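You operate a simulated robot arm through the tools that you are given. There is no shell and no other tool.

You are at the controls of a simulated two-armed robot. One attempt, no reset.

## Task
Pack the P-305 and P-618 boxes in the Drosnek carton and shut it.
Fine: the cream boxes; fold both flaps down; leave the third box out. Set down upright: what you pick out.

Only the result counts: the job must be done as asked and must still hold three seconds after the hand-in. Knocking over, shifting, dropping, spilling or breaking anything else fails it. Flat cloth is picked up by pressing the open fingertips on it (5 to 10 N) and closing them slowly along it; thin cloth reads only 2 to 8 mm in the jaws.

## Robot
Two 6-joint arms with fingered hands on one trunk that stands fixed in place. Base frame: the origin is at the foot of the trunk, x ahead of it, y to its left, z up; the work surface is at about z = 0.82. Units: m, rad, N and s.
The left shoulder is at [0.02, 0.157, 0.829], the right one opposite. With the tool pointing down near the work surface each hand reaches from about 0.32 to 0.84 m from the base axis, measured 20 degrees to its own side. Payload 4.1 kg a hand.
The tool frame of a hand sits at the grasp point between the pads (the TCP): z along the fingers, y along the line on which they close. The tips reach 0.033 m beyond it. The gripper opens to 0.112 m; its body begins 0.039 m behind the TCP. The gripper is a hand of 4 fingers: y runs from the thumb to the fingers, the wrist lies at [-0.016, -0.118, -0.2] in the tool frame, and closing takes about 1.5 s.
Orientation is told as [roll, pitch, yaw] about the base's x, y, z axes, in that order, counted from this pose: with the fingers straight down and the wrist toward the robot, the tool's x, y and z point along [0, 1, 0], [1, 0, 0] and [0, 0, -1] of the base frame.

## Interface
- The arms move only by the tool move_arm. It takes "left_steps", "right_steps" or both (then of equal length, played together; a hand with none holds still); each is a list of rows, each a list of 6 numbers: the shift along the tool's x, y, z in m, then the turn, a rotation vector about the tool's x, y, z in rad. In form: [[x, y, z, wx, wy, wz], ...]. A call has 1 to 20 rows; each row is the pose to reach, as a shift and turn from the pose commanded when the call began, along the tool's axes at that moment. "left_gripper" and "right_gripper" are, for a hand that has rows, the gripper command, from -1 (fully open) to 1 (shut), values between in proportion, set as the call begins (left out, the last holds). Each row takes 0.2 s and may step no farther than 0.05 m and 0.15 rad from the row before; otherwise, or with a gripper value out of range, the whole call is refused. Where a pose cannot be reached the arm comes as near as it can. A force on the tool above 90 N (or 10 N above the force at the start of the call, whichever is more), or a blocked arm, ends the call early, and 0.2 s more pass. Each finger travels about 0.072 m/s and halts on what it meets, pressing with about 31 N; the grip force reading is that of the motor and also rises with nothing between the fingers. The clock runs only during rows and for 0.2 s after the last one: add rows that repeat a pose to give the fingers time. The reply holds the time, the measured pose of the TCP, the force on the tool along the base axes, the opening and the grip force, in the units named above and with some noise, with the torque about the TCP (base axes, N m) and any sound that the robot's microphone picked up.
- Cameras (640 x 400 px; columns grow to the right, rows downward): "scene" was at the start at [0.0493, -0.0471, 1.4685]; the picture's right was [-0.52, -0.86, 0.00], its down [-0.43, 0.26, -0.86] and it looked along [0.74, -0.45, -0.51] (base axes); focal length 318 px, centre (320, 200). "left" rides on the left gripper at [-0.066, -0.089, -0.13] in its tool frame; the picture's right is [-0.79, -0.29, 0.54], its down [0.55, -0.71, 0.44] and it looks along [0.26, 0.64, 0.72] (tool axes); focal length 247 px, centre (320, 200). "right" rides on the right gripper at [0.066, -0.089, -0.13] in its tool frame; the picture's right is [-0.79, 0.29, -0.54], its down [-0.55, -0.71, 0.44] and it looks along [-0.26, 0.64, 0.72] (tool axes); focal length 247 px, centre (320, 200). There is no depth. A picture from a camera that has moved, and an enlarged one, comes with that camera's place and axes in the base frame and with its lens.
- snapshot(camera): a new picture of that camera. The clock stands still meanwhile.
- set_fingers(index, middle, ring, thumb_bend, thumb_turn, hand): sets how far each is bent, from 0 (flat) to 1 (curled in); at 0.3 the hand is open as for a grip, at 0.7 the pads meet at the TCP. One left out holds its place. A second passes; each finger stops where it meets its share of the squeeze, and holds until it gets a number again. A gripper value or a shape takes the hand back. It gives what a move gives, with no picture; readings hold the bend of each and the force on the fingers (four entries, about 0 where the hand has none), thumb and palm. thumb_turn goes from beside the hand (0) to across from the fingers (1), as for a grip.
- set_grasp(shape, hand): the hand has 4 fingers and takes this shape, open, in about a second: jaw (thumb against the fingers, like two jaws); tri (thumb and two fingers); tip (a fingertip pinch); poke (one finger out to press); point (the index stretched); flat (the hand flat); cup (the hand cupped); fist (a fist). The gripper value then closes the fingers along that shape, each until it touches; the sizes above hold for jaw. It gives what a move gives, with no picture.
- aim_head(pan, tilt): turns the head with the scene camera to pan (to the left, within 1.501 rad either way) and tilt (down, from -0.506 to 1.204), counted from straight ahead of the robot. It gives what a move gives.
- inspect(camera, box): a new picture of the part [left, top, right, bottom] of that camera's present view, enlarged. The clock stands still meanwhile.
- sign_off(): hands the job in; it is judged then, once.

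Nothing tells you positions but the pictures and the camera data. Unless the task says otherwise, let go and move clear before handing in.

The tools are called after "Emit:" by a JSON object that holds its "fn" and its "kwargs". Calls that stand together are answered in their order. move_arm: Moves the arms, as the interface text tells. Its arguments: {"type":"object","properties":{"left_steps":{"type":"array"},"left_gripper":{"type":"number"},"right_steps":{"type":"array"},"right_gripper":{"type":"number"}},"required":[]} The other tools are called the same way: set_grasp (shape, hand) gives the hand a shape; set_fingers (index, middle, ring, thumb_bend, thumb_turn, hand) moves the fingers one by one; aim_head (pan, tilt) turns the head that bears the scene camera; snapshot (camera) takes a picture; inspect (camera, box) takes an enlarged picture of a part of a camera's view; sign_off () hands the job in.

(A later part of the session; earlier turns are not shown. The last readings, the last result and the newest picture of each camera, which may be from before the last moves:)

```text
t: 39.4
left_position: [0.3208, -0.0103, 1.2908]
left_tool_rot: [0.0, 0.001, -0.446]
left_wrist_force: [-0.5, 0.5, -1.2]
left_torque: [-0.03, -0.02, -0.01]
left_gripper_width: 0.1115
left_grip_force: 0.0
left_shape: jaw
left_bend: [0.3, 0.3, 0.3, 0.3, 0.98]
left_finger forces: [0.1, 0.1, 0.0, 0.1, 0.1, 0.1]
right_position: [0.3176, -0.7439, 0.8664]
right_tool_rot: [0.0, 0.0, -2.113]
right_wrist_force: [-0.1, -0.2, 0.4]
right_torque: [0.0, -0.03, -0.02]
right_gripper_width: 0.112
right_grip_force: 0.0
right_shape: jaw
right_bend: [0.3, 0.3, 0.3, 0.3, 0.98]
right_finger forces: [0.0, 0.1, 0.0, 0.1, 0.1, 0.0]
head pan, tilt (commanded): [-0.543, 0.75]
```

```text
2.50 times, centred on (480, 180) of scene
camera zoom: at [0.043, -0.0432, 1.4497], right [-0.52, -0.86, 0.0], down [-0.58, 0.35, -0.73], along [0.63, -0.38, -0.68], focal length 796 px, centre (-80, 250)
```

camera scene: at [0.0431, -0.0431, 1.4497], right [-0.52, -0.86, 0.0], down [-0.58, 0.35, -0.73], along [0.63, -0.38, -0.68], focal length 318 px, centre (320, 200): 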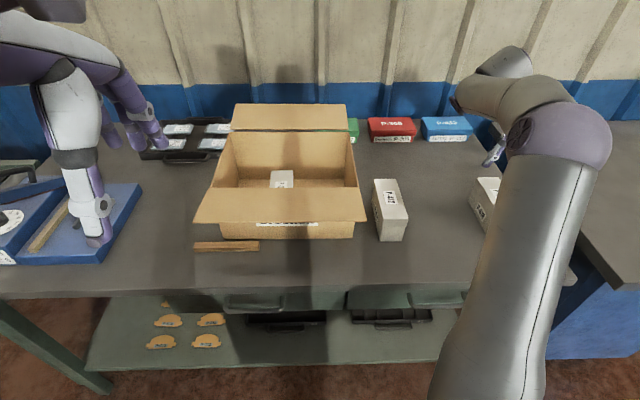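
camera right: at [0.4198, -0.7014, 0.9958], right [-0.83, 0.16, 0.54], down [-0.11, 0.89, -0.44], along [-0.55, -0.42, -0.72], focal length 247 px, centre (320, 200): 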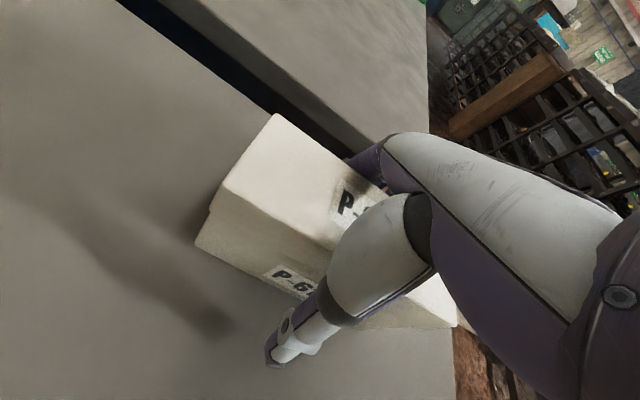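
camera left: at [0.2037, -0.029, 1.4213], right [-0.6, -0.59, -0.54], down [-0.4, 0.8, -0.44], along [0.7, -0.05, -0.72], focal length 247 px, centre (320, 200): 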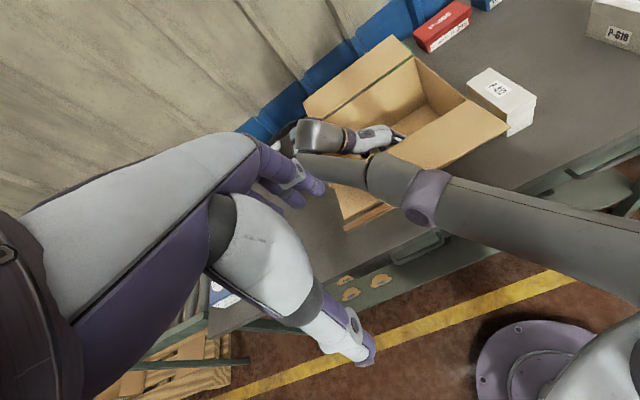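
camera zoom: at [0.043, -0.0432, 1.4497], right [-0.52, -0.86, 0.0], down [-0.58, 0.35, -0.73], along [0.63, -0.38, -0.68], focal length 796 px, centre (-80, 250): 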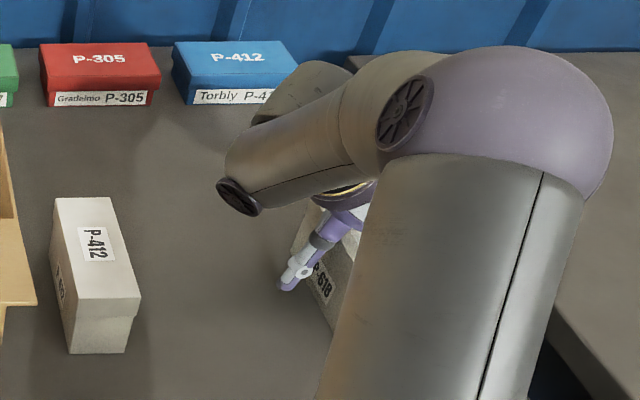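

The hand straddles P-618 with no contact. Closing the jaws.

Emit:
{"fn": "move_arm", "kwargs": {"right_steps": [[0, 0, 0, 0, 0, 0], [0, 0, 0, 0, 0, 0], [0, 0, 0, 0, 0, 0], [0, 0, 0, 0, 0, 0], [0, 0, 0, 0, 0, 0], [0, 0, 0, 0, 0, 0], [0, 0, 0, 0, 0, 0], [0, 0, 0, 0, 0, 0]], "right_gripper": 1}}

Emit:
{"fn": "move_arm", "kwargs": {"right_steps": [[0, 0, -0.01, 0, 0, 0], [0, 0, -0.02, 0, 0, 0], [0, 0, -0.03, 0, 0, 0], [0, 0, -0.04, 0, 0, 0], [0, 0, -0.04, 0, 0, 0]]}}

Emit:
{"fn": "snapshot", "kwargs": {"camera": "right"}}

Emit:
{"fn": "inspect", "kwargs": {"camera": "left", "box": [440, 0, 640, 150]}}

```text
t: 41.2
left_position: [0.3216, -0.0105, 1.2884]
left_tool_rot: [0.002, 0.0, -0.448]
left_wrist_force: [-0.5, -0.3, -0.8]
left_torque: [-0.01, 0.02, 0.02]
left_gripper_width: 0.1117
left_grip_force: 0.1
left_shape: jaw
left_bend: [0.3, 0.3, 0.3, 0.3, 0.98]
left_finger forces: [0.0, 0.0, 0.0, 0.0, 0.1, 0.0]
right_position: [0.3175, -0.7444, 0.8664]
right_tool_rot: [0.0, 0.0, -2.113]
right_wrist_force: [0.2, 1.1, 0.3]
right_torque: [-0.02, 0.0, 0.05]
right_gripper_width: 0.0515
right_grip_force: 31.1
right_shape: jaw
right_bend: [0.76, 0.46, 0.43, 0.71, 1.0]
right_finger forces: [15.8, 8.6, 3.9, 0.0, 28.1, 0.0]
head pan, tilt (commanded): [-0.543, 0.75]
```

```text
t: 42.4
left_position: [0.3211, -0.0096, 1.2906]
left_tool_rot: [0.0, -0.001, -0.445]
left_wrist_force: [0.0, 0.0, 0.8]
left_torque: [0.03, 0.01, 0.05]
left_gripper_width: 0.1117
left_grip_force: 0.1
left_shape: jaw
left_bend: [0.3, 0.3, 0.3, 0.3, 0.98]
left_finger forces: [0.0, 0.0, 0.0, 0.0, 0.0, 0.0]
right_position: [0.3177, -0.7431, 0.9071]
right_tool_rot: [-0.001, 0.001, -2.114]
right_wrist_force: [-0.3, 0.3, -3.1]
right_torque: [-0.01, 0.03, 0.03]
right_gripper_width: 0.0516
right_grip_force: 31.0
right_shape: jaw
right_bend: [0.76, 0.46, 0.43, 0.71, 1.0]
right_finger forces: [16.0, 8.4, 3.8, 0.0, 28.1, 0.0]
head pan, tilt (commanded): [-0.543, 0.75]
```

```text
taken
camera right: at [0.4201, -0.7013, 1.0354], right [-0.83, 0.16, 0.54], down [-0.11, 0.89, -0.43], along [-0.55, -0.42, -0.72], focal length 247 px, centre (320, 200)
```

right: 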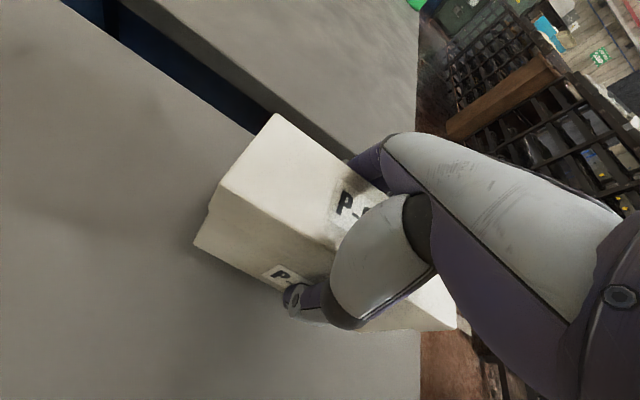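

```text
2.67 times, centred on (540, 75) of left
camera zoom: at [0.212, -0.0315, 1.42], right [-0.6, -0.59, -0.54], down [-0.4, 0.81, -0.44], along [0.69, -0.04, -0.72], focal length 659 px, centre (-267, 533)
```

zoom: 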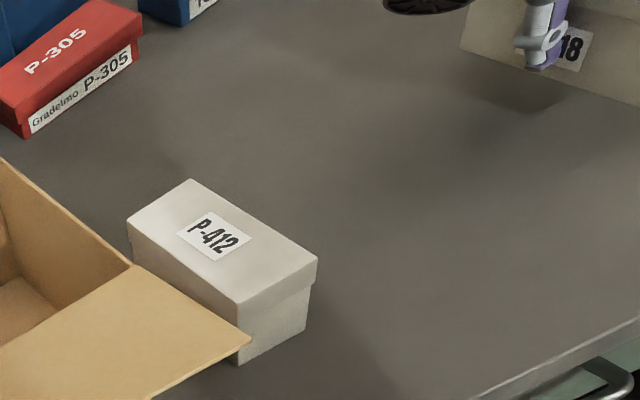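

P-618 is firmly held and level. I'll raise it and carry it over to just inside the carton's right wall above the rim.

Emit:
{"fn": "move_arm", "kwargs": {"right_steps": [[0, 0, -0.04, 0, 0, 0], [0, -0.01, -0.08, 0, 0, 0], [0.001, -0.04, -0.11, 0, 0, 0], [0.002, -0.08, -0.13, 0, 0, 0], [0.004, -0.12, -0.15, 0, 0, 0], [0.006, -0.16, -0.165, 0, 0, 0], [0.008, -0.205, -0.17, 0, 0, 0], [0.01, -0.25, -0.17, 0, 0, 0], [0.012, -0.295, -0.17, 0, 0, 0], [0.014, -0.34, -0.17, 0, 0, 0], [0.016, -0.385, -0.17, 0, 0, 0], [0.018, -0.425, -0.17, 0, 0, 0], [0.018, -0.425, -0.17, 0, 0, 0]]}}

Emit:
{"fn": "snapshot", "kwargs": {"camera": "right"}}

Emit:
{"fn": "snapshot", "kwargs": {"camera": "scene"}}

```text
t: 45.2
left_position: [0.3195, -0.0092, 1.2896]
left_tool_rot: [0.0, -0.001, -0.448]
left_wrist_force: [-0.8, -0.7, -0.2]
left_torque: [0.03, -0.02, 0.0]
left_gripper_width: 0.1115
left_grip_force: 0.0
left_shape: jaw
left_bend: [0.3, 0.3, 0.3, 0.3, 0.98]
left_finger forces: [0.0, 0.0, 0.0, 0.0, 0.1, 0.1]
right_position: [0.552, -0.3905, 1.0774]
right_tool_rot: [-0.001, 0.001, -2.114]
right_wrist_force: [-0.4, 0.3, -4.1]
right_torque: [-0.01, -0.02, 0.03]
right_gripper_width: 0.0513
right_grip_force: 31.1
right_shape: jaw
right_bend: [0.76, 0.46, 0.43, 0.71, 1.0]
right_finger forces: [16.0, 8.6, 4.1, 0.0, 28.6, 0.0]
head pan, tilt (commanded): [-0.543, 0.75]
```

```text
taken
camera right: at [0.6541, -0.3481, 1.2072], right [-0.83, 0.16, 0.54], down [-0.11, 0.89, -0.44], along [-0.55, -0.42, -0.72], focal length 247 px, centre (320, 200)
```

right: 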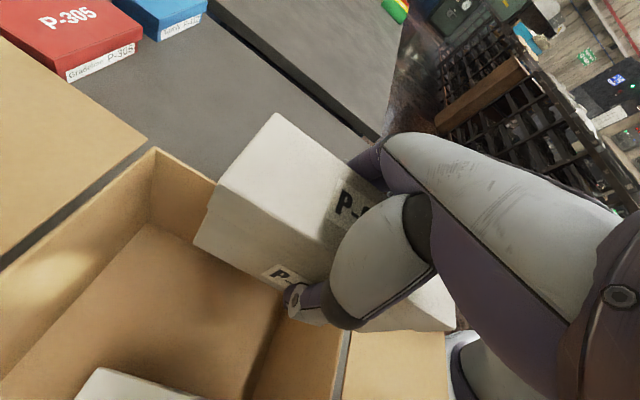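

```text
taken
camera scene: at [0.043, -0.0433, 1.4497], right [-0.52, -0.86, 0.0], down [-0.58, 0.35, -0.73], along [0.63, -0.38, -0.68], focal length 318 px, centre (320, 200)
```

scene: 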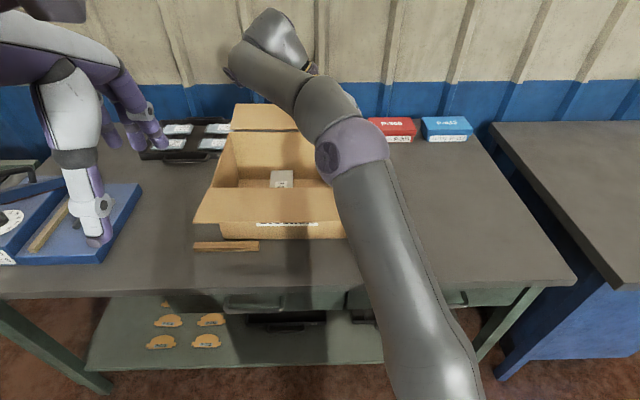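

P-618 hangs just inside the right wall (s≈0.03). I'll shift it to s≈0.0 just above the rim, then check clearances before lowering.

Emit:
{"fn": "move_arm", "kwargs": {"right_steps": [[0.005, -0.017, 0.01, 0, 0, 0], [0.01, -0.034, 0.02, 0, 0, 0], [0.012, -0.0345, 0.027, 0, 0, 0], [0.012, -0.0345, 0.027, 0, 0, 0]]}}

Emit:
{"fn": "snapshot", "kwargs": {"camera": "right"}}

Emit:
{"fn": "inspect", "kwargs": {"camera": "scene", "box": [240, 80, 400, 200]}}

```text
t: 46.2
left_position: [0.3214, -0.0099, 1.291]
left_tool_rot: [0.0, -0.001, -0.445]
left_wrist_force: [-0.8, 0.3, 0.4]
left_torque: [-0.03, -0.05, 0.03]
left_gripper_width: 0.1115
left_grip_force: 0.0
left_shape: jaw
left_bend: [0.3, 0.3, 0.3, 0.3, 0.98]
left_finger forces: [0.1, 0.0, 0.0, 0.0, 0.0, 0.0]
right_position: [0.579, -0.3652, 1.0502]
right_tool_rot: [0.001, 0.0, -2.113]
right_wrist_force: [0.9, 0.4, -3.6]
right_torque: [0.02, 0.02, 0.03]
right_gripper_width: 0.0513
right_grip_force: 30.8
right_shape: jaw
right_bend: [0.76, 0.46, 0.43, 0.71, 1.0]
right_finger forces: [16.0, 8.5, 4.0, 0.0, 28.5, 0.0]
head pan, tilt (commanded): [-0.543, 0.75]
```

```text
taken
camera right: at [0.6819, -0.3232, 1.1794], right [-0.83, 0.16, 0.54], down [-0.11, 0.89, -0.44], along [-0.55, -0.42, -0.72], focal length 247 px, centre (320, 200)
```

right: 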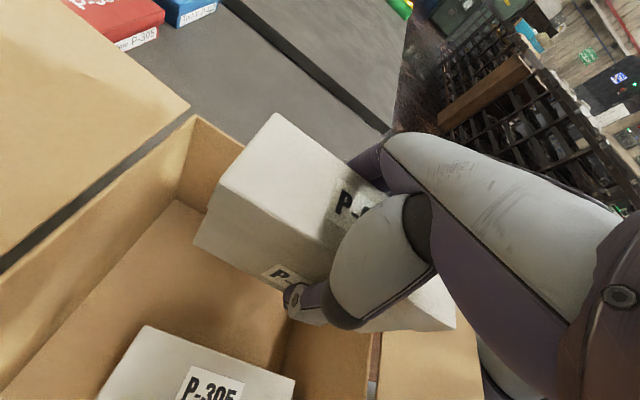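

```text
3.33 times, centred on (320, 140) of scene
camera zoom: at [0.0431, -0.0432, 1.4497], right [-0.52, -0.86, 0.0], down [-0.58, 0.35, -0.73], along [0.63, -0.38, -0.68], focal length 1061 px, centre (320, 400)
```

zoom: 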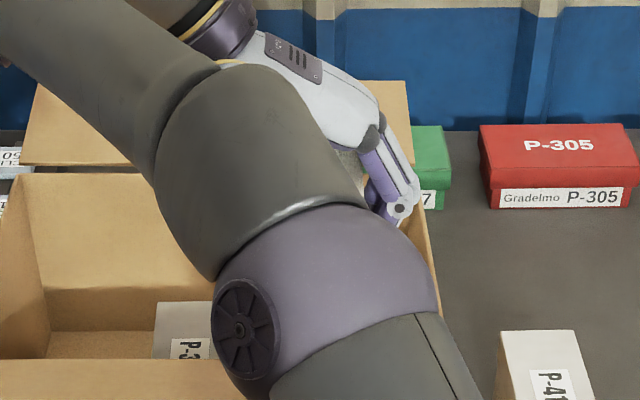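

P-618 is at s≈0.0 above the gap right of P-305. I'll lower in short stages, checking the forces at each.

Emit:
{"fn": "move_arm", "kwargs": {"right_steps": [[0, -0.002, 0.015, 0, 0, 0], [0, -0.002, 0.03, 0, 0, 0], [0, -0.002, 0.04, 0, 0, 0]]}}

Emit:
{"fn": "move_arm", "kwargs": {"right_steps": [[0, 0, 0.01, 0, 0, 0], [0, 0, 0.02, 0, 0, 0], [0, 0, 0.03, 0, 0, 0]]}}

Emit:
{"fn": "snapshot", "kwargs": {"camera": "right"}}

Emit:
{"fn": "inspect", "kwargs": {"camera": "scene", "box": [240, 80, 400, 200]}}

```text
t: 47.0
left_position: [0.3213, -0.0094, 1.2902]
left_tool_rot: [-0.001, 0.0, -0.447]
left_wrist_force: [0.6, 0.0, -0.7]
left_torque: [-0.01, -0.01, 0.01]
left_gripper_width: 0.1118
left_grip_force: 0.0
left_shape: jaw
left_bend: [0.3, 0.3, 0.3, 0.3, 0.98]
left_finger forces: [0.0, 0.0, 0.0, 0.0, 0.0, 0.1]
right_position: [0.5823, -0.3644, 1.009]
right_tool_rot: [0.002, 0.0, -2.114]
right_wrist_force: [-0.1, -0.9, -3.7]
right_torque: [0.02, -0.02, 0.0]
right_gripper_width: 0.0511
right_grip_force: 30.9
right_shape: jaw
right_bend: [0.76, 0.46, 0.43, 0.71, 1.0]
right_finger forces: [16.0, 8.5, 4.0, 0.0, 28.5, 0.0]
head pan, tilt (commanded): [-0.543, 0.75]
```

```text
t: 47.8
left_position: [0.3215, -0.009, 1.2897]
left_tool_rot: [-0.001, 0.0, -0.445]
left_wrist_force: [0.1, 0.3, -0.3]
left_torque: [0.01, -0.02, 0.0]
left_gripper_width: 0.1118
left_grip_force: 0.0
left_shape: jaw
left_bend: [0.3, 0.3, 0.3, 0.3, 0.98]
left_finger forces: [0.0, 0.0, 0.1, 0.0, 0.0, 0.0]
right_position: [0.5833, -0.3643, 0.9779]
right_tool_rot: [0.001, 0.0, -2.113]
right_wrist_force: [-0.1, -0.7, -2.3]
right_torque: [-0.01, 0.0, 0.01]
right_gripper_width: 0.0511
right_grip_force: 31.1
right_shape: jaw
right_bend: [0.76, 0.46, 0.43, 0.71, 1.0]
right_finger forces: [16.0, 8.5, 4.0, 0.0, 28.5, 0.1]
head pan, tilt (commanded): [-0.543, 0.75]
```

```text
taken
camera right: at [0.6843, -0.3219, 1.1076], right [-0.83, 0.16, 0.54], down [-0.11, 0.89, -0.44], along [-0.55, -0.42, -0.72], focal length 247 px, centre (320, 200)
```

right: 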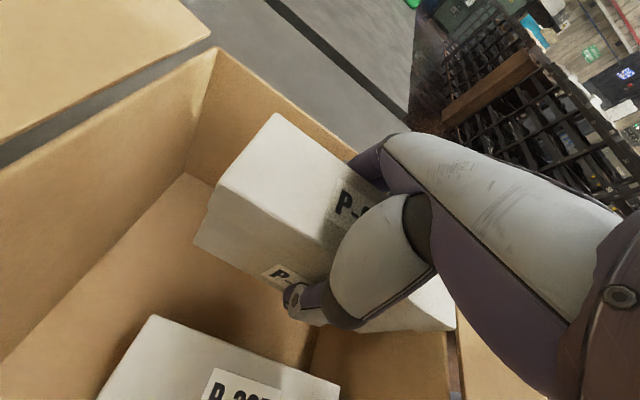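

```text
3.33 times, centred on (320, 140) of scene
camera zoom: at [0.0431, -0.0432, 1.4497], right [-0.52, -0.86, 0.0], down [-0.58, 0.35, -0.73], along [0.63, -0.38, -0.68], focal length 1061 px, centre (320, 400)
```

zoom: 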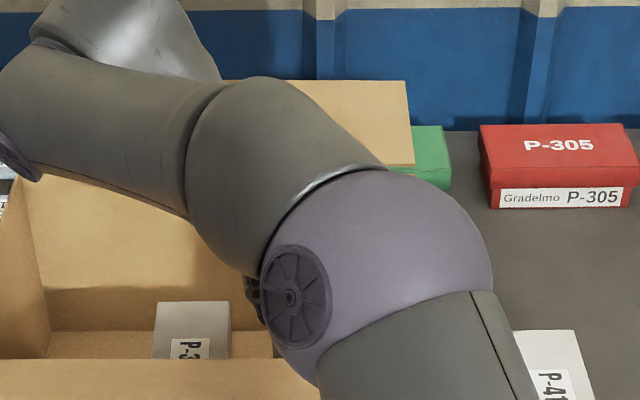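

Still free of contact at z=0.978. Continuing down in stages.

Emit:
{"fn": "move_arm", "kwargs": {"right_steps": [[0.001, 0, 0.015, 0, 0, 0], [0.002, 0, 0.03, 0, 0, 0], [0.003, 0, 0.04, 0, 0, 0]]}}

Emit:
{"fn": "move_arm", "kwargs": {"right_steps": [[0, 0, 0.015, 0, 0, 0], [0, 0, 0.03, 0, 0, 0], [0, 0, 0.045, 0, 0, 0]]}}

Emit:
{"fn": "snapshot", "kwargs": {"camera": "right"}}

Emit:
{"fn": "snapshot", "kwargs": {"camera": "left"}}

```text
t: 48.6
left_position: [0.321, -0.0094, 1.29]
left_tool_rot: [0.0, 0.0, -0.444]
left_wrist_force: [-0.4, 0.3, 0.3]
left_torque: [-0.04, -0.03, 0.01]
left_gripper_width: 0.1116
left_grip_force: 0.1
left_shape: jaw
left_bend: [0.3, 0.3, 0.3, 0.3, 0.98]
left_finger forces: [0.0, 0.0, 0.0, 0.1, 0.0, 0.1]
right_position: [0.5837, -0.3668, 0.9372]
right_tool_rot: [-0.001, 0.002, -2.115]
right_wrist_force: [0.5, -0.7, -3.3]
right_torque: [0.0, 0.0, -0.01]
right_gripper_width: 0.0513
right_grip_force: 31.0
right_shape: jaw
right_bend: [0.76, 0.46, 0.43, 0.71, 1.0]
right_finger forces: [15.9, 8.5, 4.0, 0.0, 28.5, 0.0]
head pan, tilt (commanded): [-0.543, 0.75]
```

```text
t: 49.4
left_position: [0.3212, -0.0101, 1.2912]
left_tool_rot: [0.002, 0.001, -0.447]
left_wrist_force: [-0.2, -0.2, -0.4]
left_torque: [0.0, -0.02, -0.02]
left_gripper_width: 0.1118
left_grip_force: 0.1
left_shape: jaw
left_bend: [0.3, 0.3, 0.3, 0.3, 0.98]
left_finger forces: [0.0, 0.0, 0.0, 0.0, 0.0, 0.0]
right_position: [0.5843, -0.3665, 0.8928]
right_tool_rot: [0.001, 0.0, -2.115]
right_wrist_force: [-0.4, -0.1, -3.0]
right_torque: [-0.02, -0.01, 0.01]
right_gripper_width: 0.0514
right_grip_force: 30.8
right_shape: jaw
right_bend: [0.76, 0.46, 0.43, 0.71, 1.0]
right_finger forces: [16.0, 8.5, 3.9, 0.1, 28.5, 0.0]
head pan, tilt (commanded): [-0.543, 0.75]
```

```text
taken
camera right: at [0.6869, -0.3244, 1.0227], right [-0.83, 0.16, 0.54], down [-0.11, 0.89, -0.44], along [-0.55, -0.42, -0.72], focal length 247 px, centre (320, 200)
```

right: 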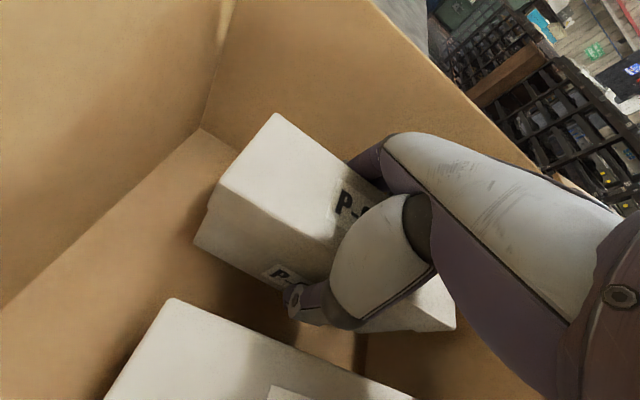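

```text
taken
camera left: at [0.2119, -0.0314, 1.42], right [-0.6, -0.59, -0.54], down [-0.4, 0.81, -0.44], along [0.69, -0.04, -0.72], focal length 247 px, centre (320, 200)
```

left: 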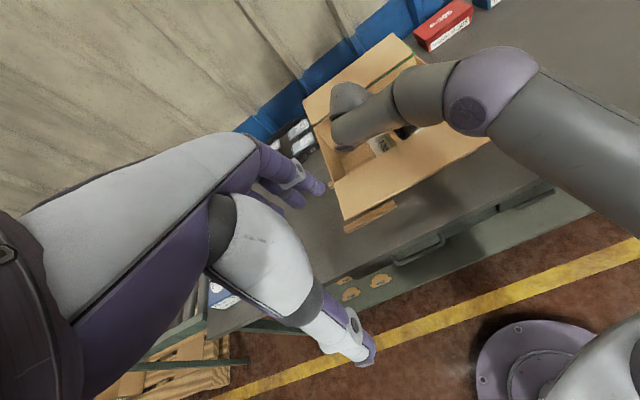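

Box bottom is ~2 cm above the floor, no contact with walls or P-305. Lowering the rest gently.

Emit:
{"fn": "move_arm", "kwargs": {"right_steps": [[0, 0, 0.006, 0, 0, 0], [0, 0, 0.012, 0, 0, 0], [0, 0, 0.016, 0, 0, 0], [0, 0, 0.0185, 0, 0, 0], [0, 0, 0.0185, 0, 0, 0]]}}

Emit:
{"fn": "snapshot", "kwargs": {"camera": "right"}}

```text
t: 50.6
left_position: [0.3208, -0.0098, 1.2898]
left_tool_rot: [0.002, 0.0, -0.447]
left_wrist_force: [-0.7, 0.5, -0.2]
left_torque: [-0.01, 0.02, 0.0]
left_gripper_width: 0.1117
left_grip_force: 0.0
left_shape: jaw
left_bend: [0.3, 0.3, 0.3, 0.3, 0.98]
left_finger forces: [0.0, 0.0, 0.0, 0.1, 0.0, 0.0]
right_position: [0.5849, -0.3658, 0.8737]
right_tool_rot: [-0.001, 0.001, -2.114]
right_wrist_force: [0.5, -0.6, -2.9]
right_torque: [-0.02, 0.01, 0.02]
right_gripper_width: 0.051
right_grip_force: 31.4
right_shape: jaw
right_bend: [0.76, 0.46, 0.43, 0.71, 1.0]
right_finger forces: [15.9, 8.5, 3.9, 0.0, 28.6, 0.1]
head pan, tilt (commanded): [-0.543, 0.75]
```

```text
taken
camera right: at [0.6869, -0.324, 1.0034], right [-0.83, 0.16, 0.54], down [-0.11, 0.89, -0.44], along [-0.55, -0.42, -0.72], focal length 247 px, centre (320, 200)
```

right: 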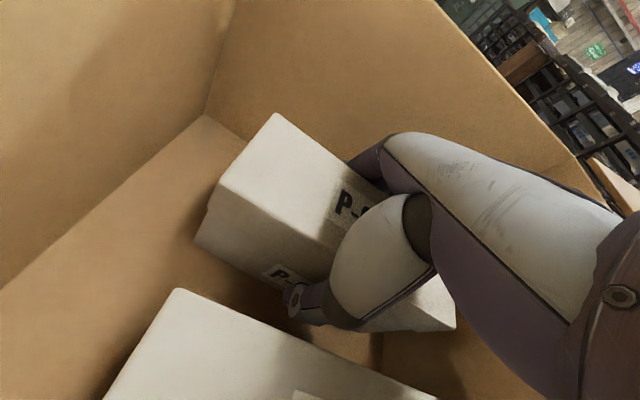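

Not quite touching yet. Two more millimetres.

Emit:
{"fn": "move_arm", "kwargs": {"right_steps": [[0, 0, 0.001, 0, 0, 0], [0, 0, 0.002, 0, 0, 0], [0, 0, 0.002, 0, 0, 0]]}}

```text
t: 51.4
left_position: [0.3208, -0.0095, 1.2892]
left_tool_rot: [-0.001, 0.0, -0.445]
left_wrist_force: [-1.3, -0.1, 0.1]
left_torque: [-0.03, 0.0, 0.0]
left_gripper_width: 0.1116
left_grip_force: 0.0
left_shape: jaw
left_bend: [0.3, 0.3, 0.3, 0.3, 0.98]
left_finger forces: [0.1, 0.1, 0.0, 0.0, 0.0, 0.0]
right_position: [0.5846, -0.3655, 0.8717]
right_tool_rot: [0.002, 0.001, -2.114]
right_wrist_force: [-0.2, 0.2, -3.0]
right_torque: [0.02, 0.03, 0.02]
right_gripper_width: 0.0512
right_grip_force: 30.9
right_shape: jaw
right_bend: [0.76, 0.46, 0.43, 0.71, 1.0]
right_finger forces: [16.0, 8.5, 3.8, 0.0, 28.6, 0.1]
head pan, tilt (commanded): [-0.543, 0.75]
```

Still carrying full weight; a bit lower.

Emit:
{"fn": "move_arm", "kwargs": {"right_steps": [[0, 0, 0.001, 0, 0, 0], [0, 0, 0.002, 0, 0, 0], [0, 0, 0.002, 0, 0, 0]]}}

```text
t: 52.2
left_position: [0.3207, -0.0097, 1.2899]
left_tool_rot: [0.001, 0.0, -0.445]
left_wrist_force: [-0.4, 0.1, 1.1]
left_torque: [0.01, 0.04, 0.0]
left_gripper_width: 0.1117
left_grip_force: 0.1
left_shape: jaw
left_bend: [0.3, 0.3, 0.3, 0.3, 0.98]
left_finger forces: [0.0, 0.1, 0.0, 0.0, 0.0, 0.1]
right_position: [0.5844, -0.3655, 0.8712]
right_tool_rot: [0.0, 0.001, -2.114]
right_wrist_force: [1.1, 1.2, 1.5]
right_torque: [0.09, -0.06, -0.04]
right_gripper_width: 0.051
right_grip_force: 31.3
right_shape: jaw
right_bend: [0.76, 0.46, 0.43, 0.71, 1.0]
right_finger forces: [15.9, 8.6, 4.2, 0.0, 28.9, 0.0]
head pan, tilt (commanded): [-0.543, 0.75]
```

P-618 is now resting on the floor (force reversed). I'll release by opening only the thumb a little, since the fingers are near the right wall.

Emit:
{"fn": "set_fingers", "kwargs": {"hand": "right", "thumb_bend": 0.6}}

Emit:
{"fn": "snapshot", "kwargs": {"camera": "right"}}

```text
t: 53.2
left_position: [0.32, -0.0092, 1.2907]
left_tool_rot: [-0.002, -0.001, -0.447]
left_wrist_force: [0.3, 0.0, -0.8]
left_torque: [0.02, -0.02, -0.04]
left_gripper_width: 0.1118
left_grip_force: 0.1
left_shape: jaw
left_bend: [0.3, 0.3, 0.3, 0.3, 0.98]
left_finger forces: [0.0, 0.0, 0.1, 0.1, 0.0, 0.0]
right_position: [0.5847, -0.3655, 0.8731]
right_tool_rot: [0.003, 0.001, -2.113]
right_wrist_force: [0.4, -1.2, 14.9]
right_torque: [-0.46, 0.2, 0.02]
right_gripper_width: 0.0546
right_grip_force: 28.5
right_shape: fingers
right_bend: [0.76, 0.47, 0.44, 0.57, 1.0]
right_finger forces: [15.7, 8.0, 3.4, 0.0, 29.7, 0.0]
head pan, tilt (commanded): [-0.543, 0.75]
```

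```text
taken
camera right: at [0.6867, -0.3236, 1.0022], right [-0.83, 0.17, 0.54], down [-0.11, 0.89, -0.44], along [-0.55, -0.42, -0.72], focal length 247 px, centre (320, 200)
```

right: 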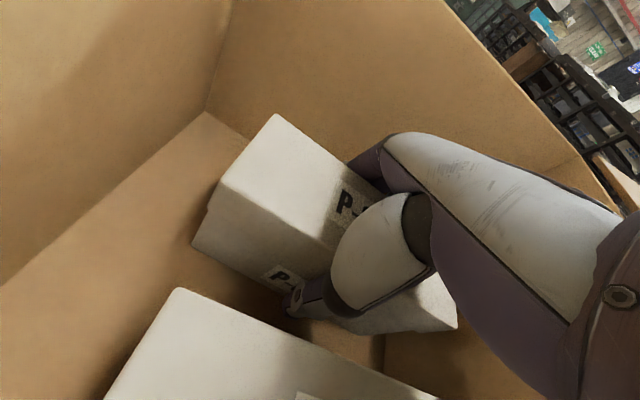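

The thumb still presses because the fingers follow. I'll open the thumb further and relax the fingers slightly.

Emit:
{"fn": "set_fingers", "kwargs": {"hand": "right", "thumb_bend": 0.42, "index": 0.68, "middle": 0.43, "ring": 0.41}}

Emit:
{"fn": "snapshot", "kwargs": {"camera": "right"}}

```text
t: 54.2
left_position: [0.3215, -0.0088, 1.29]
left_tool_rot: [0.0, 0.001, -0.446]
left_wrist_force: [-0.3, 0.0, 0.2]
left_torque: [0.01, 0.0, -0.02]
left_gripper_width: 0.1117
left_grip_force: 0.0
left_shape: jaw
left_bend: [0.3, 0.3, 0.3, 0.3, 0.98]
left_finger forces: [0.1, 0.1, 0.1, 0.0, 0.0, 0.0]
right_position: [0.5858, -0.3657, 0.8718]
right_tool_rot: [0.002, 0.001, -2.116]
right_wrist_force: [0.4, -5.8, 16.9]
right_torque: [-0.24, 0.08, -0.17]
right_gripper_width: 0.0693
right_grip_force: 16.8
right_shape: fingers
right_bend: [0.5, 0.43, 0.41, 0.42, 1.0]
right_finger forces: [18.3, 0.2, 0.0, 0.1, 15.2, 0.0]
head pan, tilt (commanded): [-0.543, 0.75]
```

```text
taken
camera right: at [0.6866, -0.324, 1.0017], right [-0.83, 0.17, 0.54], down [-0.1, 0.89, -0.44], along [-0.55, -0.42, -0.72], focal length 247 px, centre (320, 200)
```

right: 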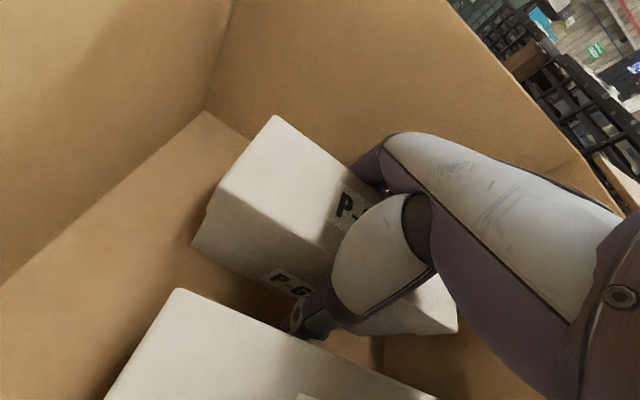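

The index is still pushing. I'll relax the index only.

Emit:
{"fn": "set_fingers", "kwargs": {"hand": "right", "index": 0.4, "middle": 0.4, "ring": 0.38}}

Emit:
{"fn": "snapshot", "kwargs": {"camera": "right"}}

```text
t: 55.2
left_position: [0.3204, -0.0106, 1.2908]
left_tool_rot: [-0.001, -0.001, -0.445]
left_wrist_force: [-0.7, -0.5, 0.3]
left_torque: [-0.02, 0.01, 0.04]
left_gripper_width: 0.1116
left_grip_force: 0.0
left_shape: jaw
left_bend: [0.3, 0.3, 0.3, 0.3, 0.98]
left_finger forces: [0.1, 0.0, 0.0, 0.0, 0.0, 0.0]
right_position: [0.5847, -0.3657, 0.8713]
right_tool_rot: [0.0, 0.0, -2.113]
right_wrist_force: [1.5, 4.0, 5.6]
right_torque: [-0.13, -0.03, 0.01]
right_gripper_width: 0.0857
right_grip_force: 5.5
right_shape: fingers
right_bend: [0.39, 0.4, 0.38, 0.42, 1.0]
right_finger forces: [3.4, 0.1, 0.0, 0.0, 7.4, 0.1]
head pan, tilt (commanded): [-0.543, 0.75]
```

```text
taken
camera right: at [0.6868, -0.3233, 1.0008], right [-0.83, 0.16, 0.54], down [-0.11, 0.89, -0.44], along [-0.55, -0.42, -0.72], focal length 247 px, centre (320, 200)
```

right: 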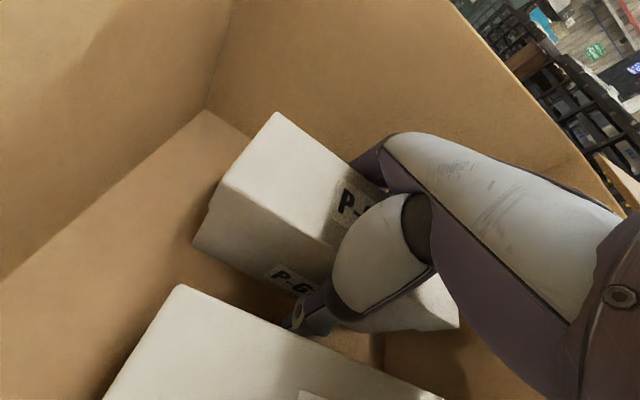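

Nearly free. I'll open the thumb a touch more, then raise slowly a few millimetres and check.

Emit:
{"fn": "set_fingers", "kwargs": {"hand": "right", "thumb_bend": 0.35, "index": 0.36}}

Emit:
{"fn": "snapshot", "kwargs": {"camera": "right"}}

```text
t: 56.2
left_position: [0.3212, -0.0097, 1.2902]
left_tool_rot: [-0.001, 0.001, -0.446]
left_wrist_force: [0.3, 1.3, -0.2]
left_torque: [0.03, 0.0, 0.0]
left_gripper_width: 0.1118
left_grip_force: 0.1
left_shape: jaw
left_bend: [0.3, 0.3, 0.3, 0.3, 0.98]
left_finger forces: [0.0, 0.0, 0.0, 0.1, 0.0, 0.1]
right_position: [0.5839, -0.3659, 0.87]
right_tool_rot: [0.001, 0.0, -2.114]
right_wrist_force: [0.1, 1.0, 1.3]
right_torque: [-0.04, -0.01, 0.0]
right_gripper_width: 0.0982
right_grip_force: 1.1
right_shape: fingers
right_bend: [0.36, 0.4, 0.38, 0.35, 1.0]
right_finger forces: [0.3, 0.1, 0.0, 0.1, 2.1, 0.0]
head pan, tilt (commanded): [-0.543, 0.75]
```

```text
taken
camera right: at [0.6868, -0.3236, 1.0009], right [-0.83, 0.16, 0.54], down [-0.11, 0.89, -0.44], along [-0.55, -0.42, -0.72], focal length 247 px, centre (320, 200)
```

right: 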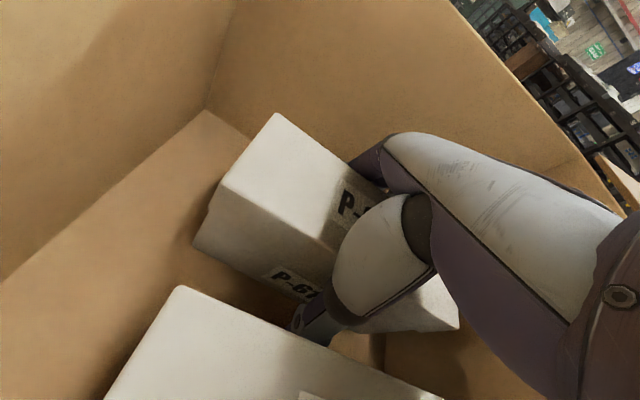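

The hand is almost force-free. I'll raise straight up slowly and verify the box stays.

Emit:
{"fn": "move_arm", "kwargs": {"right_steps": [[0, 0, -0.005, 0, 0, 0], [0, 0, -0.012, 0, 0, 0], [0, 0, -0.02, 0, 0, 0], [0, 0, -0.03, 0, 0, 0]]}}

Emit:
{"fn": "snapshot", "kwargs": {"camera": "right"}}

```text
t: 57.2
left_position: [0.3225, -0.01, 1.2894]
left_tool_rot: [0.001, 0.002, -0.447]
left_wrist_force: [-0.4, -0.8, -0.2]
left_torque: [-0.03, 0.02, -0.01]
left_gripper_width: 0.1119
left_grip_force: 0.0
left_shape: jaw
left_bend: [0.3, 0.3, 0.3, 0.3, 0.98]
left_finger forces: [0.1, 0.1, 0.0, 0.0, 0.1, 0.0]
right_position: [0.5832, -0.366, 0.9004]
right_tool_rot: [0.0, 0.001, -2.115]
right_wrist_force: [0.3, 0.0, -0.6]
right_torque: [0.0, -0.03, -0.02]
right_gripper_width: 0.0976
right_grip_force: 0.0
right_shape: fingers
right_bend: [0.36, 0.4, 0.38, 0.35, 1.0]
right_finger forces: [0.0, 0.1, 0.0, 0.0, 0.0, 0.0]
head pan, tilt (commanded): [-0.543, 0.75]
```

```text
taken
camera right: at [0.6855, -0.3238, 1.0298], right [-0.83, 0.16, 0.54], down [-0.11, 0.89, -0.44], along [-0.55, -0.42, -0.72], focal length 247 px, centre (320, 200)
```

right: 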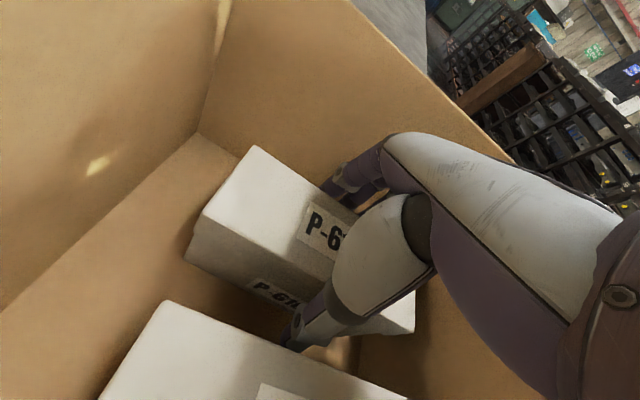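

P-618 stays put, upright. Raising the hand clear of the carton and moving right.

Emit:
{"fn": "move_arm", "kwargs": {"right_steps": [[0, 0, -0.03, 0, 0, 0], [0, 0, -0.06, 0, 0, 0], [0, 0, -0.09, 0, 0, 0], [0, 0, -0.12, 0, 0, 0], [-0.005, 0.005, -0.15, 0, 0, 0], [-0.01, 0.03, -0.18, 0, 0, 0], [-0.02, 0.06, -0.2, 0, 0, 0], [-0.03, 0.1, -0.22, 0, 0, 0]]}}

Emit:
{"fn": "snapshot", "kwargs": {"camera": "right"}}

Emit:
{"fn": "snapshot", "kwargs": {"camera": "scene"}}

Emit:
{"fn": "snapshot", "kwargs": {"camera": "left"}}

```text
t: 59.0
left_position: [0.3214, -0.0094, 1.2901]
left_tool_rot: [0.001, 0.0, -0.445]
left_wrist_force: [0.0, 0.2, -0.9]
left_torque: [-0.01, 0.02, -0.01]
left_gripper_width: 0.1117
left_grip_force: 0.2
left_shape: jaw
left_bend: [0.3, 0.3, 0.3, 0.3, 0.98]
left_finger forces: [0.0, 0.0, 0.1, 0.1, 0.0, 0.0]
right_position: [0.5058, -0.4372, 1.119]
right_tool_rot: [-0.002, -0.001, -2.114]
right_wrist_force: [0.7, 0.0, -0.5]
right_torque: [-0.01, 0.02, 0.0]
right_gripper_width: 0.0977
right_grip_force: 0.0
right_shape: fingers
right_bend: [0.36, 0.4, 0.38, 0.35, 1.0]
right_finger forces: [0.0, 0.1, 0.1, 0.0, 0.0, 0.1]
head pan, tilt (commanded): [-0.543, 0.75]
```

```text
taken
camera right: at [0.6086, -0.3944, 1.249], right [-0.83, 0.16, 0.54], down [-0.11, 0.89, -0.44], along [-0.55, -0.42, -0.72], focal length 247 px, centre (320, 200)
```

right: 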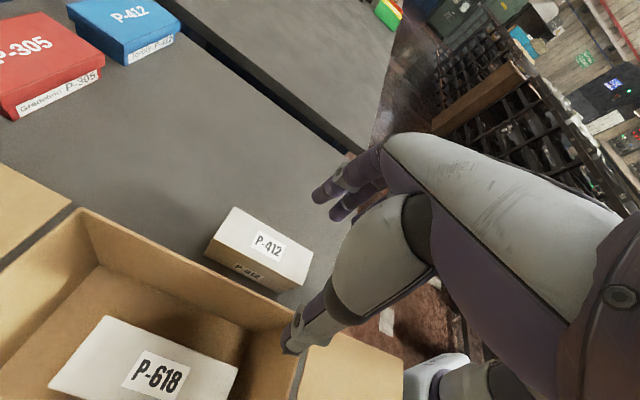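

```text
taken
camera scene: at [0.0437, -0.0429, 1.4496], right [-0.52, -0.86, 0.0], down [-0.58, 0.35, -0.73], along [0.63, -0.38, -0.68], focal length 318 px, centre (320, 200)
```

scene: 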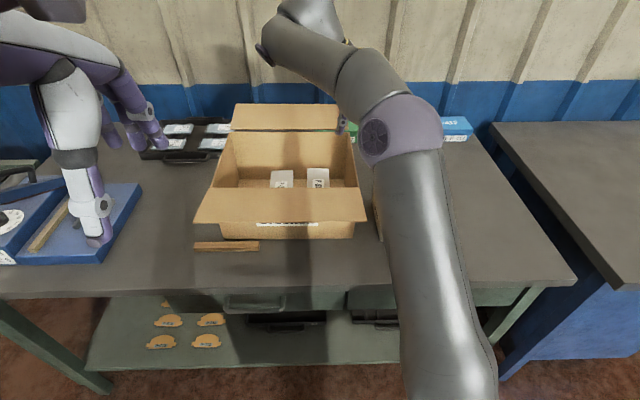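

```text
taken
camera left: at [0.2125, -0.0311, 1.4199], right [-0.6, -0.59, -0.54], down [-0.4, 0.81, -0.44], along [0.69, -0.04, -0.72], focal length 247 px, centre (320, 200)
```

left: 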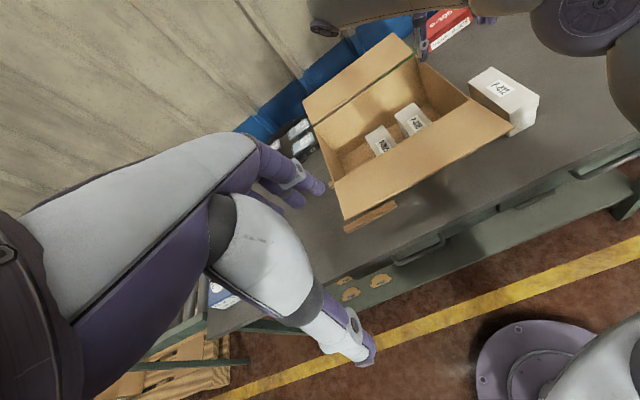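

Both boxes are upright in the carton; P-412 remains where it was. Next the flaps: I'll close the hand and swing it so the fingers point left, to lift the back flap from its right end; first the rotation at a clear spot.

Emit:
{"fn": "move_arm", "kwargs": {"right_steps": [[0, 0.006, 0, 0.14, 0, 0], [0, 0.012, 0, 0.28, 0, 0], [0, 0.018, 0, 0.42, 0, 0], [0, 0.024, 0, 0.56, 0, 0], [0, 0.03, 0, 0.7, 0, 0], [0, 0.036, 0, 0.84, 0, 0], [0, 0.042, 0, 0.98, 0, 0], [0, 0.048, 0, 1.12, 0, 0], [0, 0.054, 0, 1.26, 0, 0], [0, 0.06, 0, 1.4, 0, 0], [0, 0.06, 0, 1.54, 0, 0], [0, 0.06, 0, 1.571, 0, 0]], "right_gripper": 1}}

Emit:
{"fn": "snapshot", "kwargs": {"camera": "scene"}}

Emit:
{"fn": "snapshot", "kwargs": {"camera": "right"}}

Emit:
{"fn": "snapshot", "kwargs": {"camera": "left"}}

```text
t: 61.6
left_position: [0.3218, -0.0093, 1.2901]
left_tool_rot: [0.0, -0.002, -0.445]
left_wrist_force: [0.5, 0.2, 0.8]
left_torque: [-0.01, 0.02, -0.01]
left_gripper_width: 0.1115
left_grip_force: 0.1
left_shape: jaw
left_bend: [0.3, 0.3, 0.3, 0.3, 0.98]
left_finger forces: [0.1, 0.0, 0.0, 0.0, 0.0, 0.1]
right_position: [0.4769, -0.4876, 1.1204]
right_tool_rot: [2.83, 1.569, 0.715]
right_wrist_force: [-0.6, 0.4, 0.5]
right_torque: [-0.03, -0.03, 0.0]
right_gripper_width: 0.0001
right_grip_force: 30.7
right_shape: jaw
right_bend: [0.7, 0.7, 0.7, 0.47, 1.0]
right_finger forces: [0.1, 0.0, 0.0, 0.1, 0.0, 0.1]
head pan, tilt (commanded): [-0.543, 0.75]
```

```text
taken
camera scene: at [0.0431, -0.0431, 1.4497], right [-0.52, -0.86, 0.0], down [-0.58, 0.35, -0.73], along [0.63, -0.38, -0.68], focal length 318 px, centre (320, 200)
```

scene: 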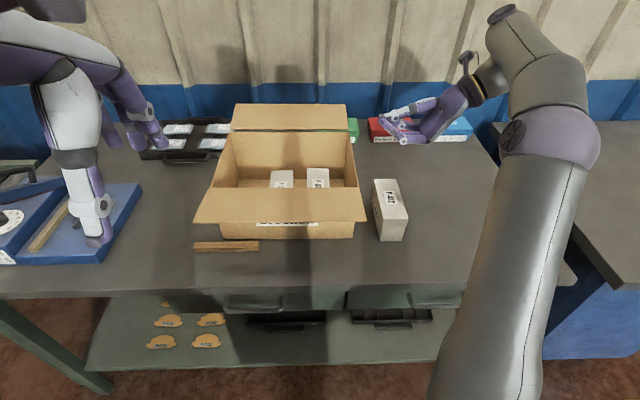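

```text
taken
camera right: at [0.465, -0.633, 1.209], right [-0.96, -0.05, -0.29], down [-0.25, 0.66, 0.71], along [0.15, 0.75, -0.64], focal length 247 px, centre (320, 200)
```

right: 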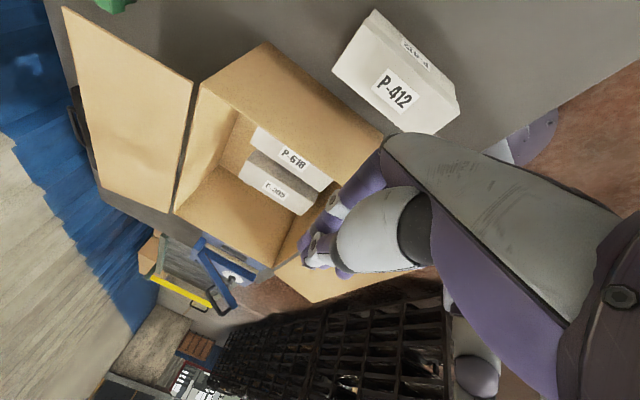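

```text
taken
camera left: at [0.2119, -0.0313, 1.42], right [-0.6, -0.59, -0.54], down [-0.4, 0.81, -0.44], along [0.69, -0.04, -0.72], focal length 247 px, centre (320, 200)
```

left: 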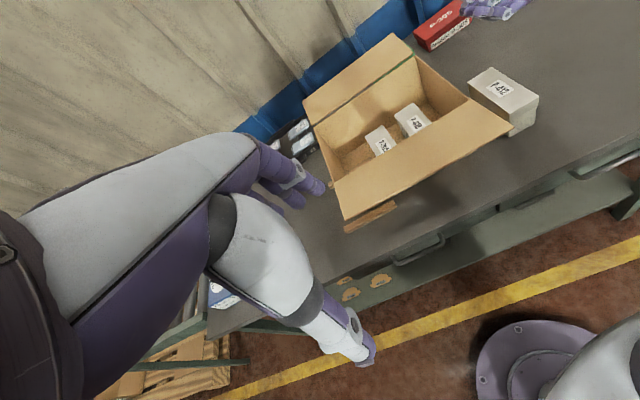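

The hand now points left with fingers closed. I'll look at its profile and the back flap closely.

Emit:
{"fn": "inspect", "kwargs": {"camera": "scene", "box": [350, 60, 520, 170]}}

Emit:
{"fn": "inspect", "kwargs": {"camera": "right", "box": [50, 0, 400, 310]}}

```text
3.64 times, centred on (435, 115) of scene
camera zoom: at [0.0431, -0.0431, 1.4497], right [-0.52, -0.86, 0.0], down [-0.58, 0.35, -0.73], along [0.63, -0.38, -0.68], focal length 1157 px, centre (-98, 509)
```

zoom: 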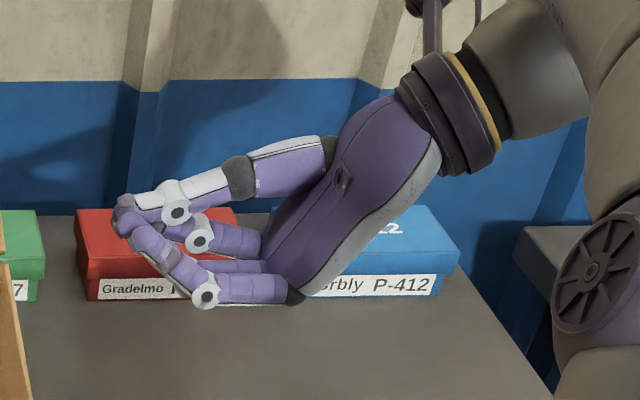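

```text
1.29 times, centred on (225, 155) of right
camera zoom: at [0.465, -0.633, 1.209], right [-0.96, -0.05, -0.29], down [-0.25, 0.66, 0.71], along [0.15, 0.75, -0.64], focal length 319 px, centre (443, 258)
```

zoom: 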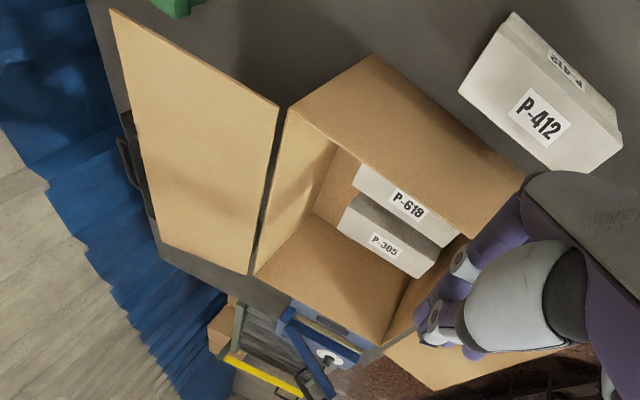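

The closed hand tapers to a tip with the thumb on top. I'll turn it to point forward-left and move to the right of the back flap, still above everything.

Emit:
{"fn": "move_arm", "kwargs": {"right_steps": [[0.014, 0.003, -0.0065, 0, 0.129, 0], [0.028, 0.006, -0.013, 0, 0.257, 0], [0.043, 0.009, -0.0195, 0, 0.386, 0], [0.057, 0.012, -0.026, 0, 0.514, 0], [0.071, 0.015, -0.0325, 0, 0.643, 0], [0.086, 0.018, -0.039, 0, 0.771, 0], [0.1, 0.02, -0.045, 0, 0.9, 0], [0.1, 0.02, -0.045, 0, 0.9, 0]]}}

Emit:
{"fn": "snapshot", "kwargs": {"camera": "scene"}}

Emit:
{"fn": "snapshot", "kwargs": {"camera": "right"}}

```text
t: 63.4
left_position: [0.3213, -0.01, 1.2898]
left_tool_rot: [0.001, 0.0, -0.446]
left_wrist_force: [0.0, 0.1, 0.3]
left_torque: [-0.02, -0.02, 0.0]
left_gripper_width: 0.1118
left_grip_force: 0.0
left_shape: jaw
left_bend: [0.3, 0.3, 0.3, 0.3, 0.98]
left_finger forces: [0.0, 0.0, 0.1, 0.0, 0.0, 0.0]
right_position: [0.5375, -0.5777, 1.1022]
right_tool_rot: [3.132, 1.569, 0.116]
right_wrist_force: [0.1, 0.3, -0.2]
right_torque: [-0.03, 0.01, -0.01]
right_gripper_width: 0.0003
right_grip_force: 31.4
right_shape: jaw
right_bend: [0.7, 0.7, 0.7, 0.47, 1.0]
right_finger forces: [0.1, 0.1, 0.0, 0.1, 0.0, 0.1]
head pan, tilt (commanded): [-0.543, 0.75]
```

```text
taken
camera scene: at [0.043, -0.0432, 1.4497], right [-0.52, -0.86, 0.0], down [-0.58, 0.35, -0.73], along [0.63, -0.38, -0.68], focal length 318 px, centre (320, 200)
```

scene: 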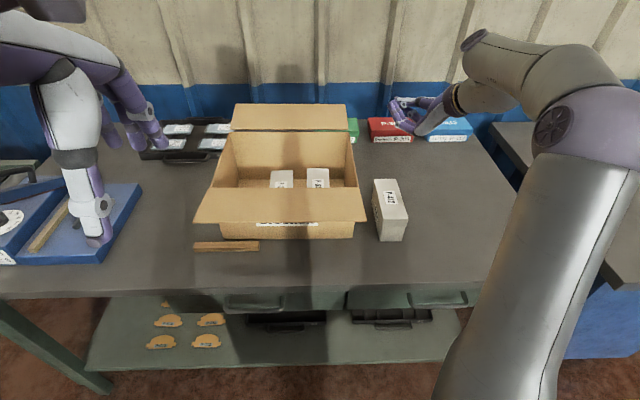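

```text
taken
camera right: at [0.4167, -0.6592, 1.1899], right [-0.63, 0.72, -0.29], down [0.36, 0.6, 0.71], along [0.68, 0.35, -0.64], focal length 247 px, centre (320, 200)
```

right: 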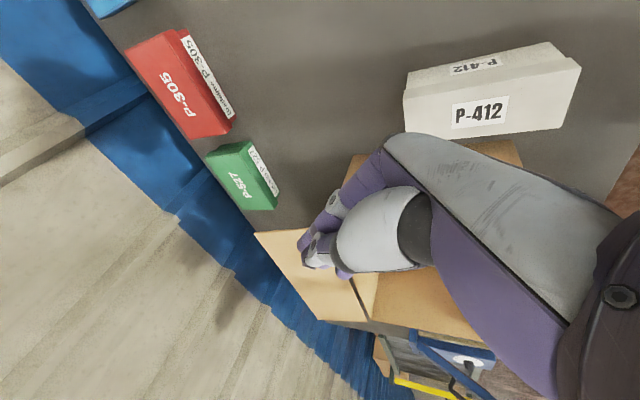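

The hand points forward-left at u≈0.70, s≈0.20. I'll move to the right of the back flap and down below its level.

Emit:
{"fn": "move_arm", "kwargs": {"right_steps": [[0.015, 0.02, 0.036, 0, 0, 0], [0.03, 0.04, 0.072, 0, 0, 0], [0.045, 0.06, 0.108, 0, 0, 0], [0.0607, 0.08, 0.1441, 0, 0, 0], [0.0607, 0.115, 0.1441, 0, 0, 0], [0.0607, 0.145, 0.1441, 0, 0, 0], [0.0607, 0.145, 0.1441, 0, 0, 0]]}}

Emit:
{"fn": "snapshot", "kwargs": {"camera": "scene"}}

Emit:
{"fn": "snapshot", "kwargs": {"camera": "right"}}

```text
t: 65.0
left_position: [0.3207, -0.0087, 1.2901]
left_tool_rot: [-0.001, 0.0, -0.445]
left_wrist_force: [0.3, 0.7, -0.3]
left_torque: [0.02, -0.01, -0.03]
left_gripper_width: 0.1118
left_grip_force: 0.1
left_shape: jaw
left_bend: [0.3, 0.3, 0.3, 0.3, 0.98]
left_finger forces: [0.0, 0.0, 0.0, 0.0, 0.0, 0.0]
right_position: [0.6895, -0.6216, 0.9532]
right_tool_rot: [-2.549, 1.572, 0.718]
right_wrist_force: [-0.1, 0.7, 0.0]
right_torque: [0.01, 0.03, -0.01]
right_gripper_width: 0.0
right_grip_force: 30.6
right_shape: jaw
right_bend: [0.7, 0.7, 0.7, 0.47, 1.0]
right_finger forces: [0.0, 0.0, 0.0, 0.0, 0.0, 0.0]
head pan, tilt (commanded): [-0.543, 0.75]
```

```text
taken
camera scene: at [0.043, -0.0432, 1.4497], right [-0.52, -0.86, 0.0], down [-0.58, 0.35, -0.73], along [0.63, -0.38, -0.68], focal length 318 px, centre (320, 200)
```

scene: 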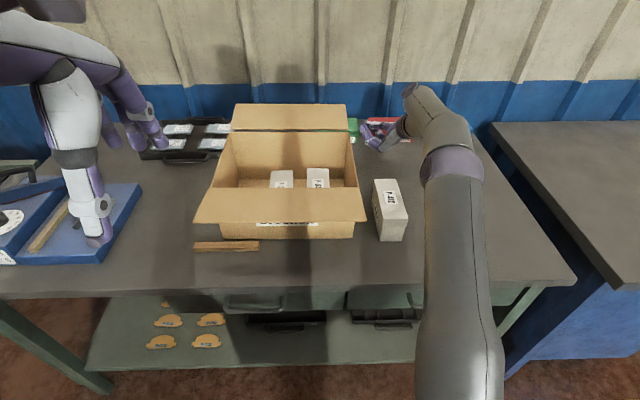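

```text
taken
camera right: at [0.5682, -0.7026, 1.0431], right [-0.63, 0.72, -0.29], down [0.36, 0.6, 0.71], along [0.68, 0.35, -0.64], focal length 247 px, centre (320, 200)
```

right: 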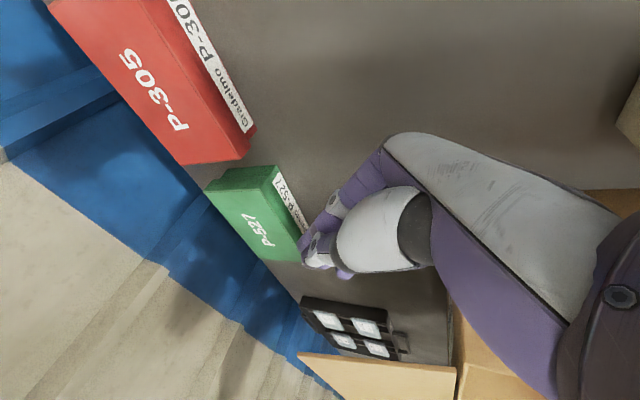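

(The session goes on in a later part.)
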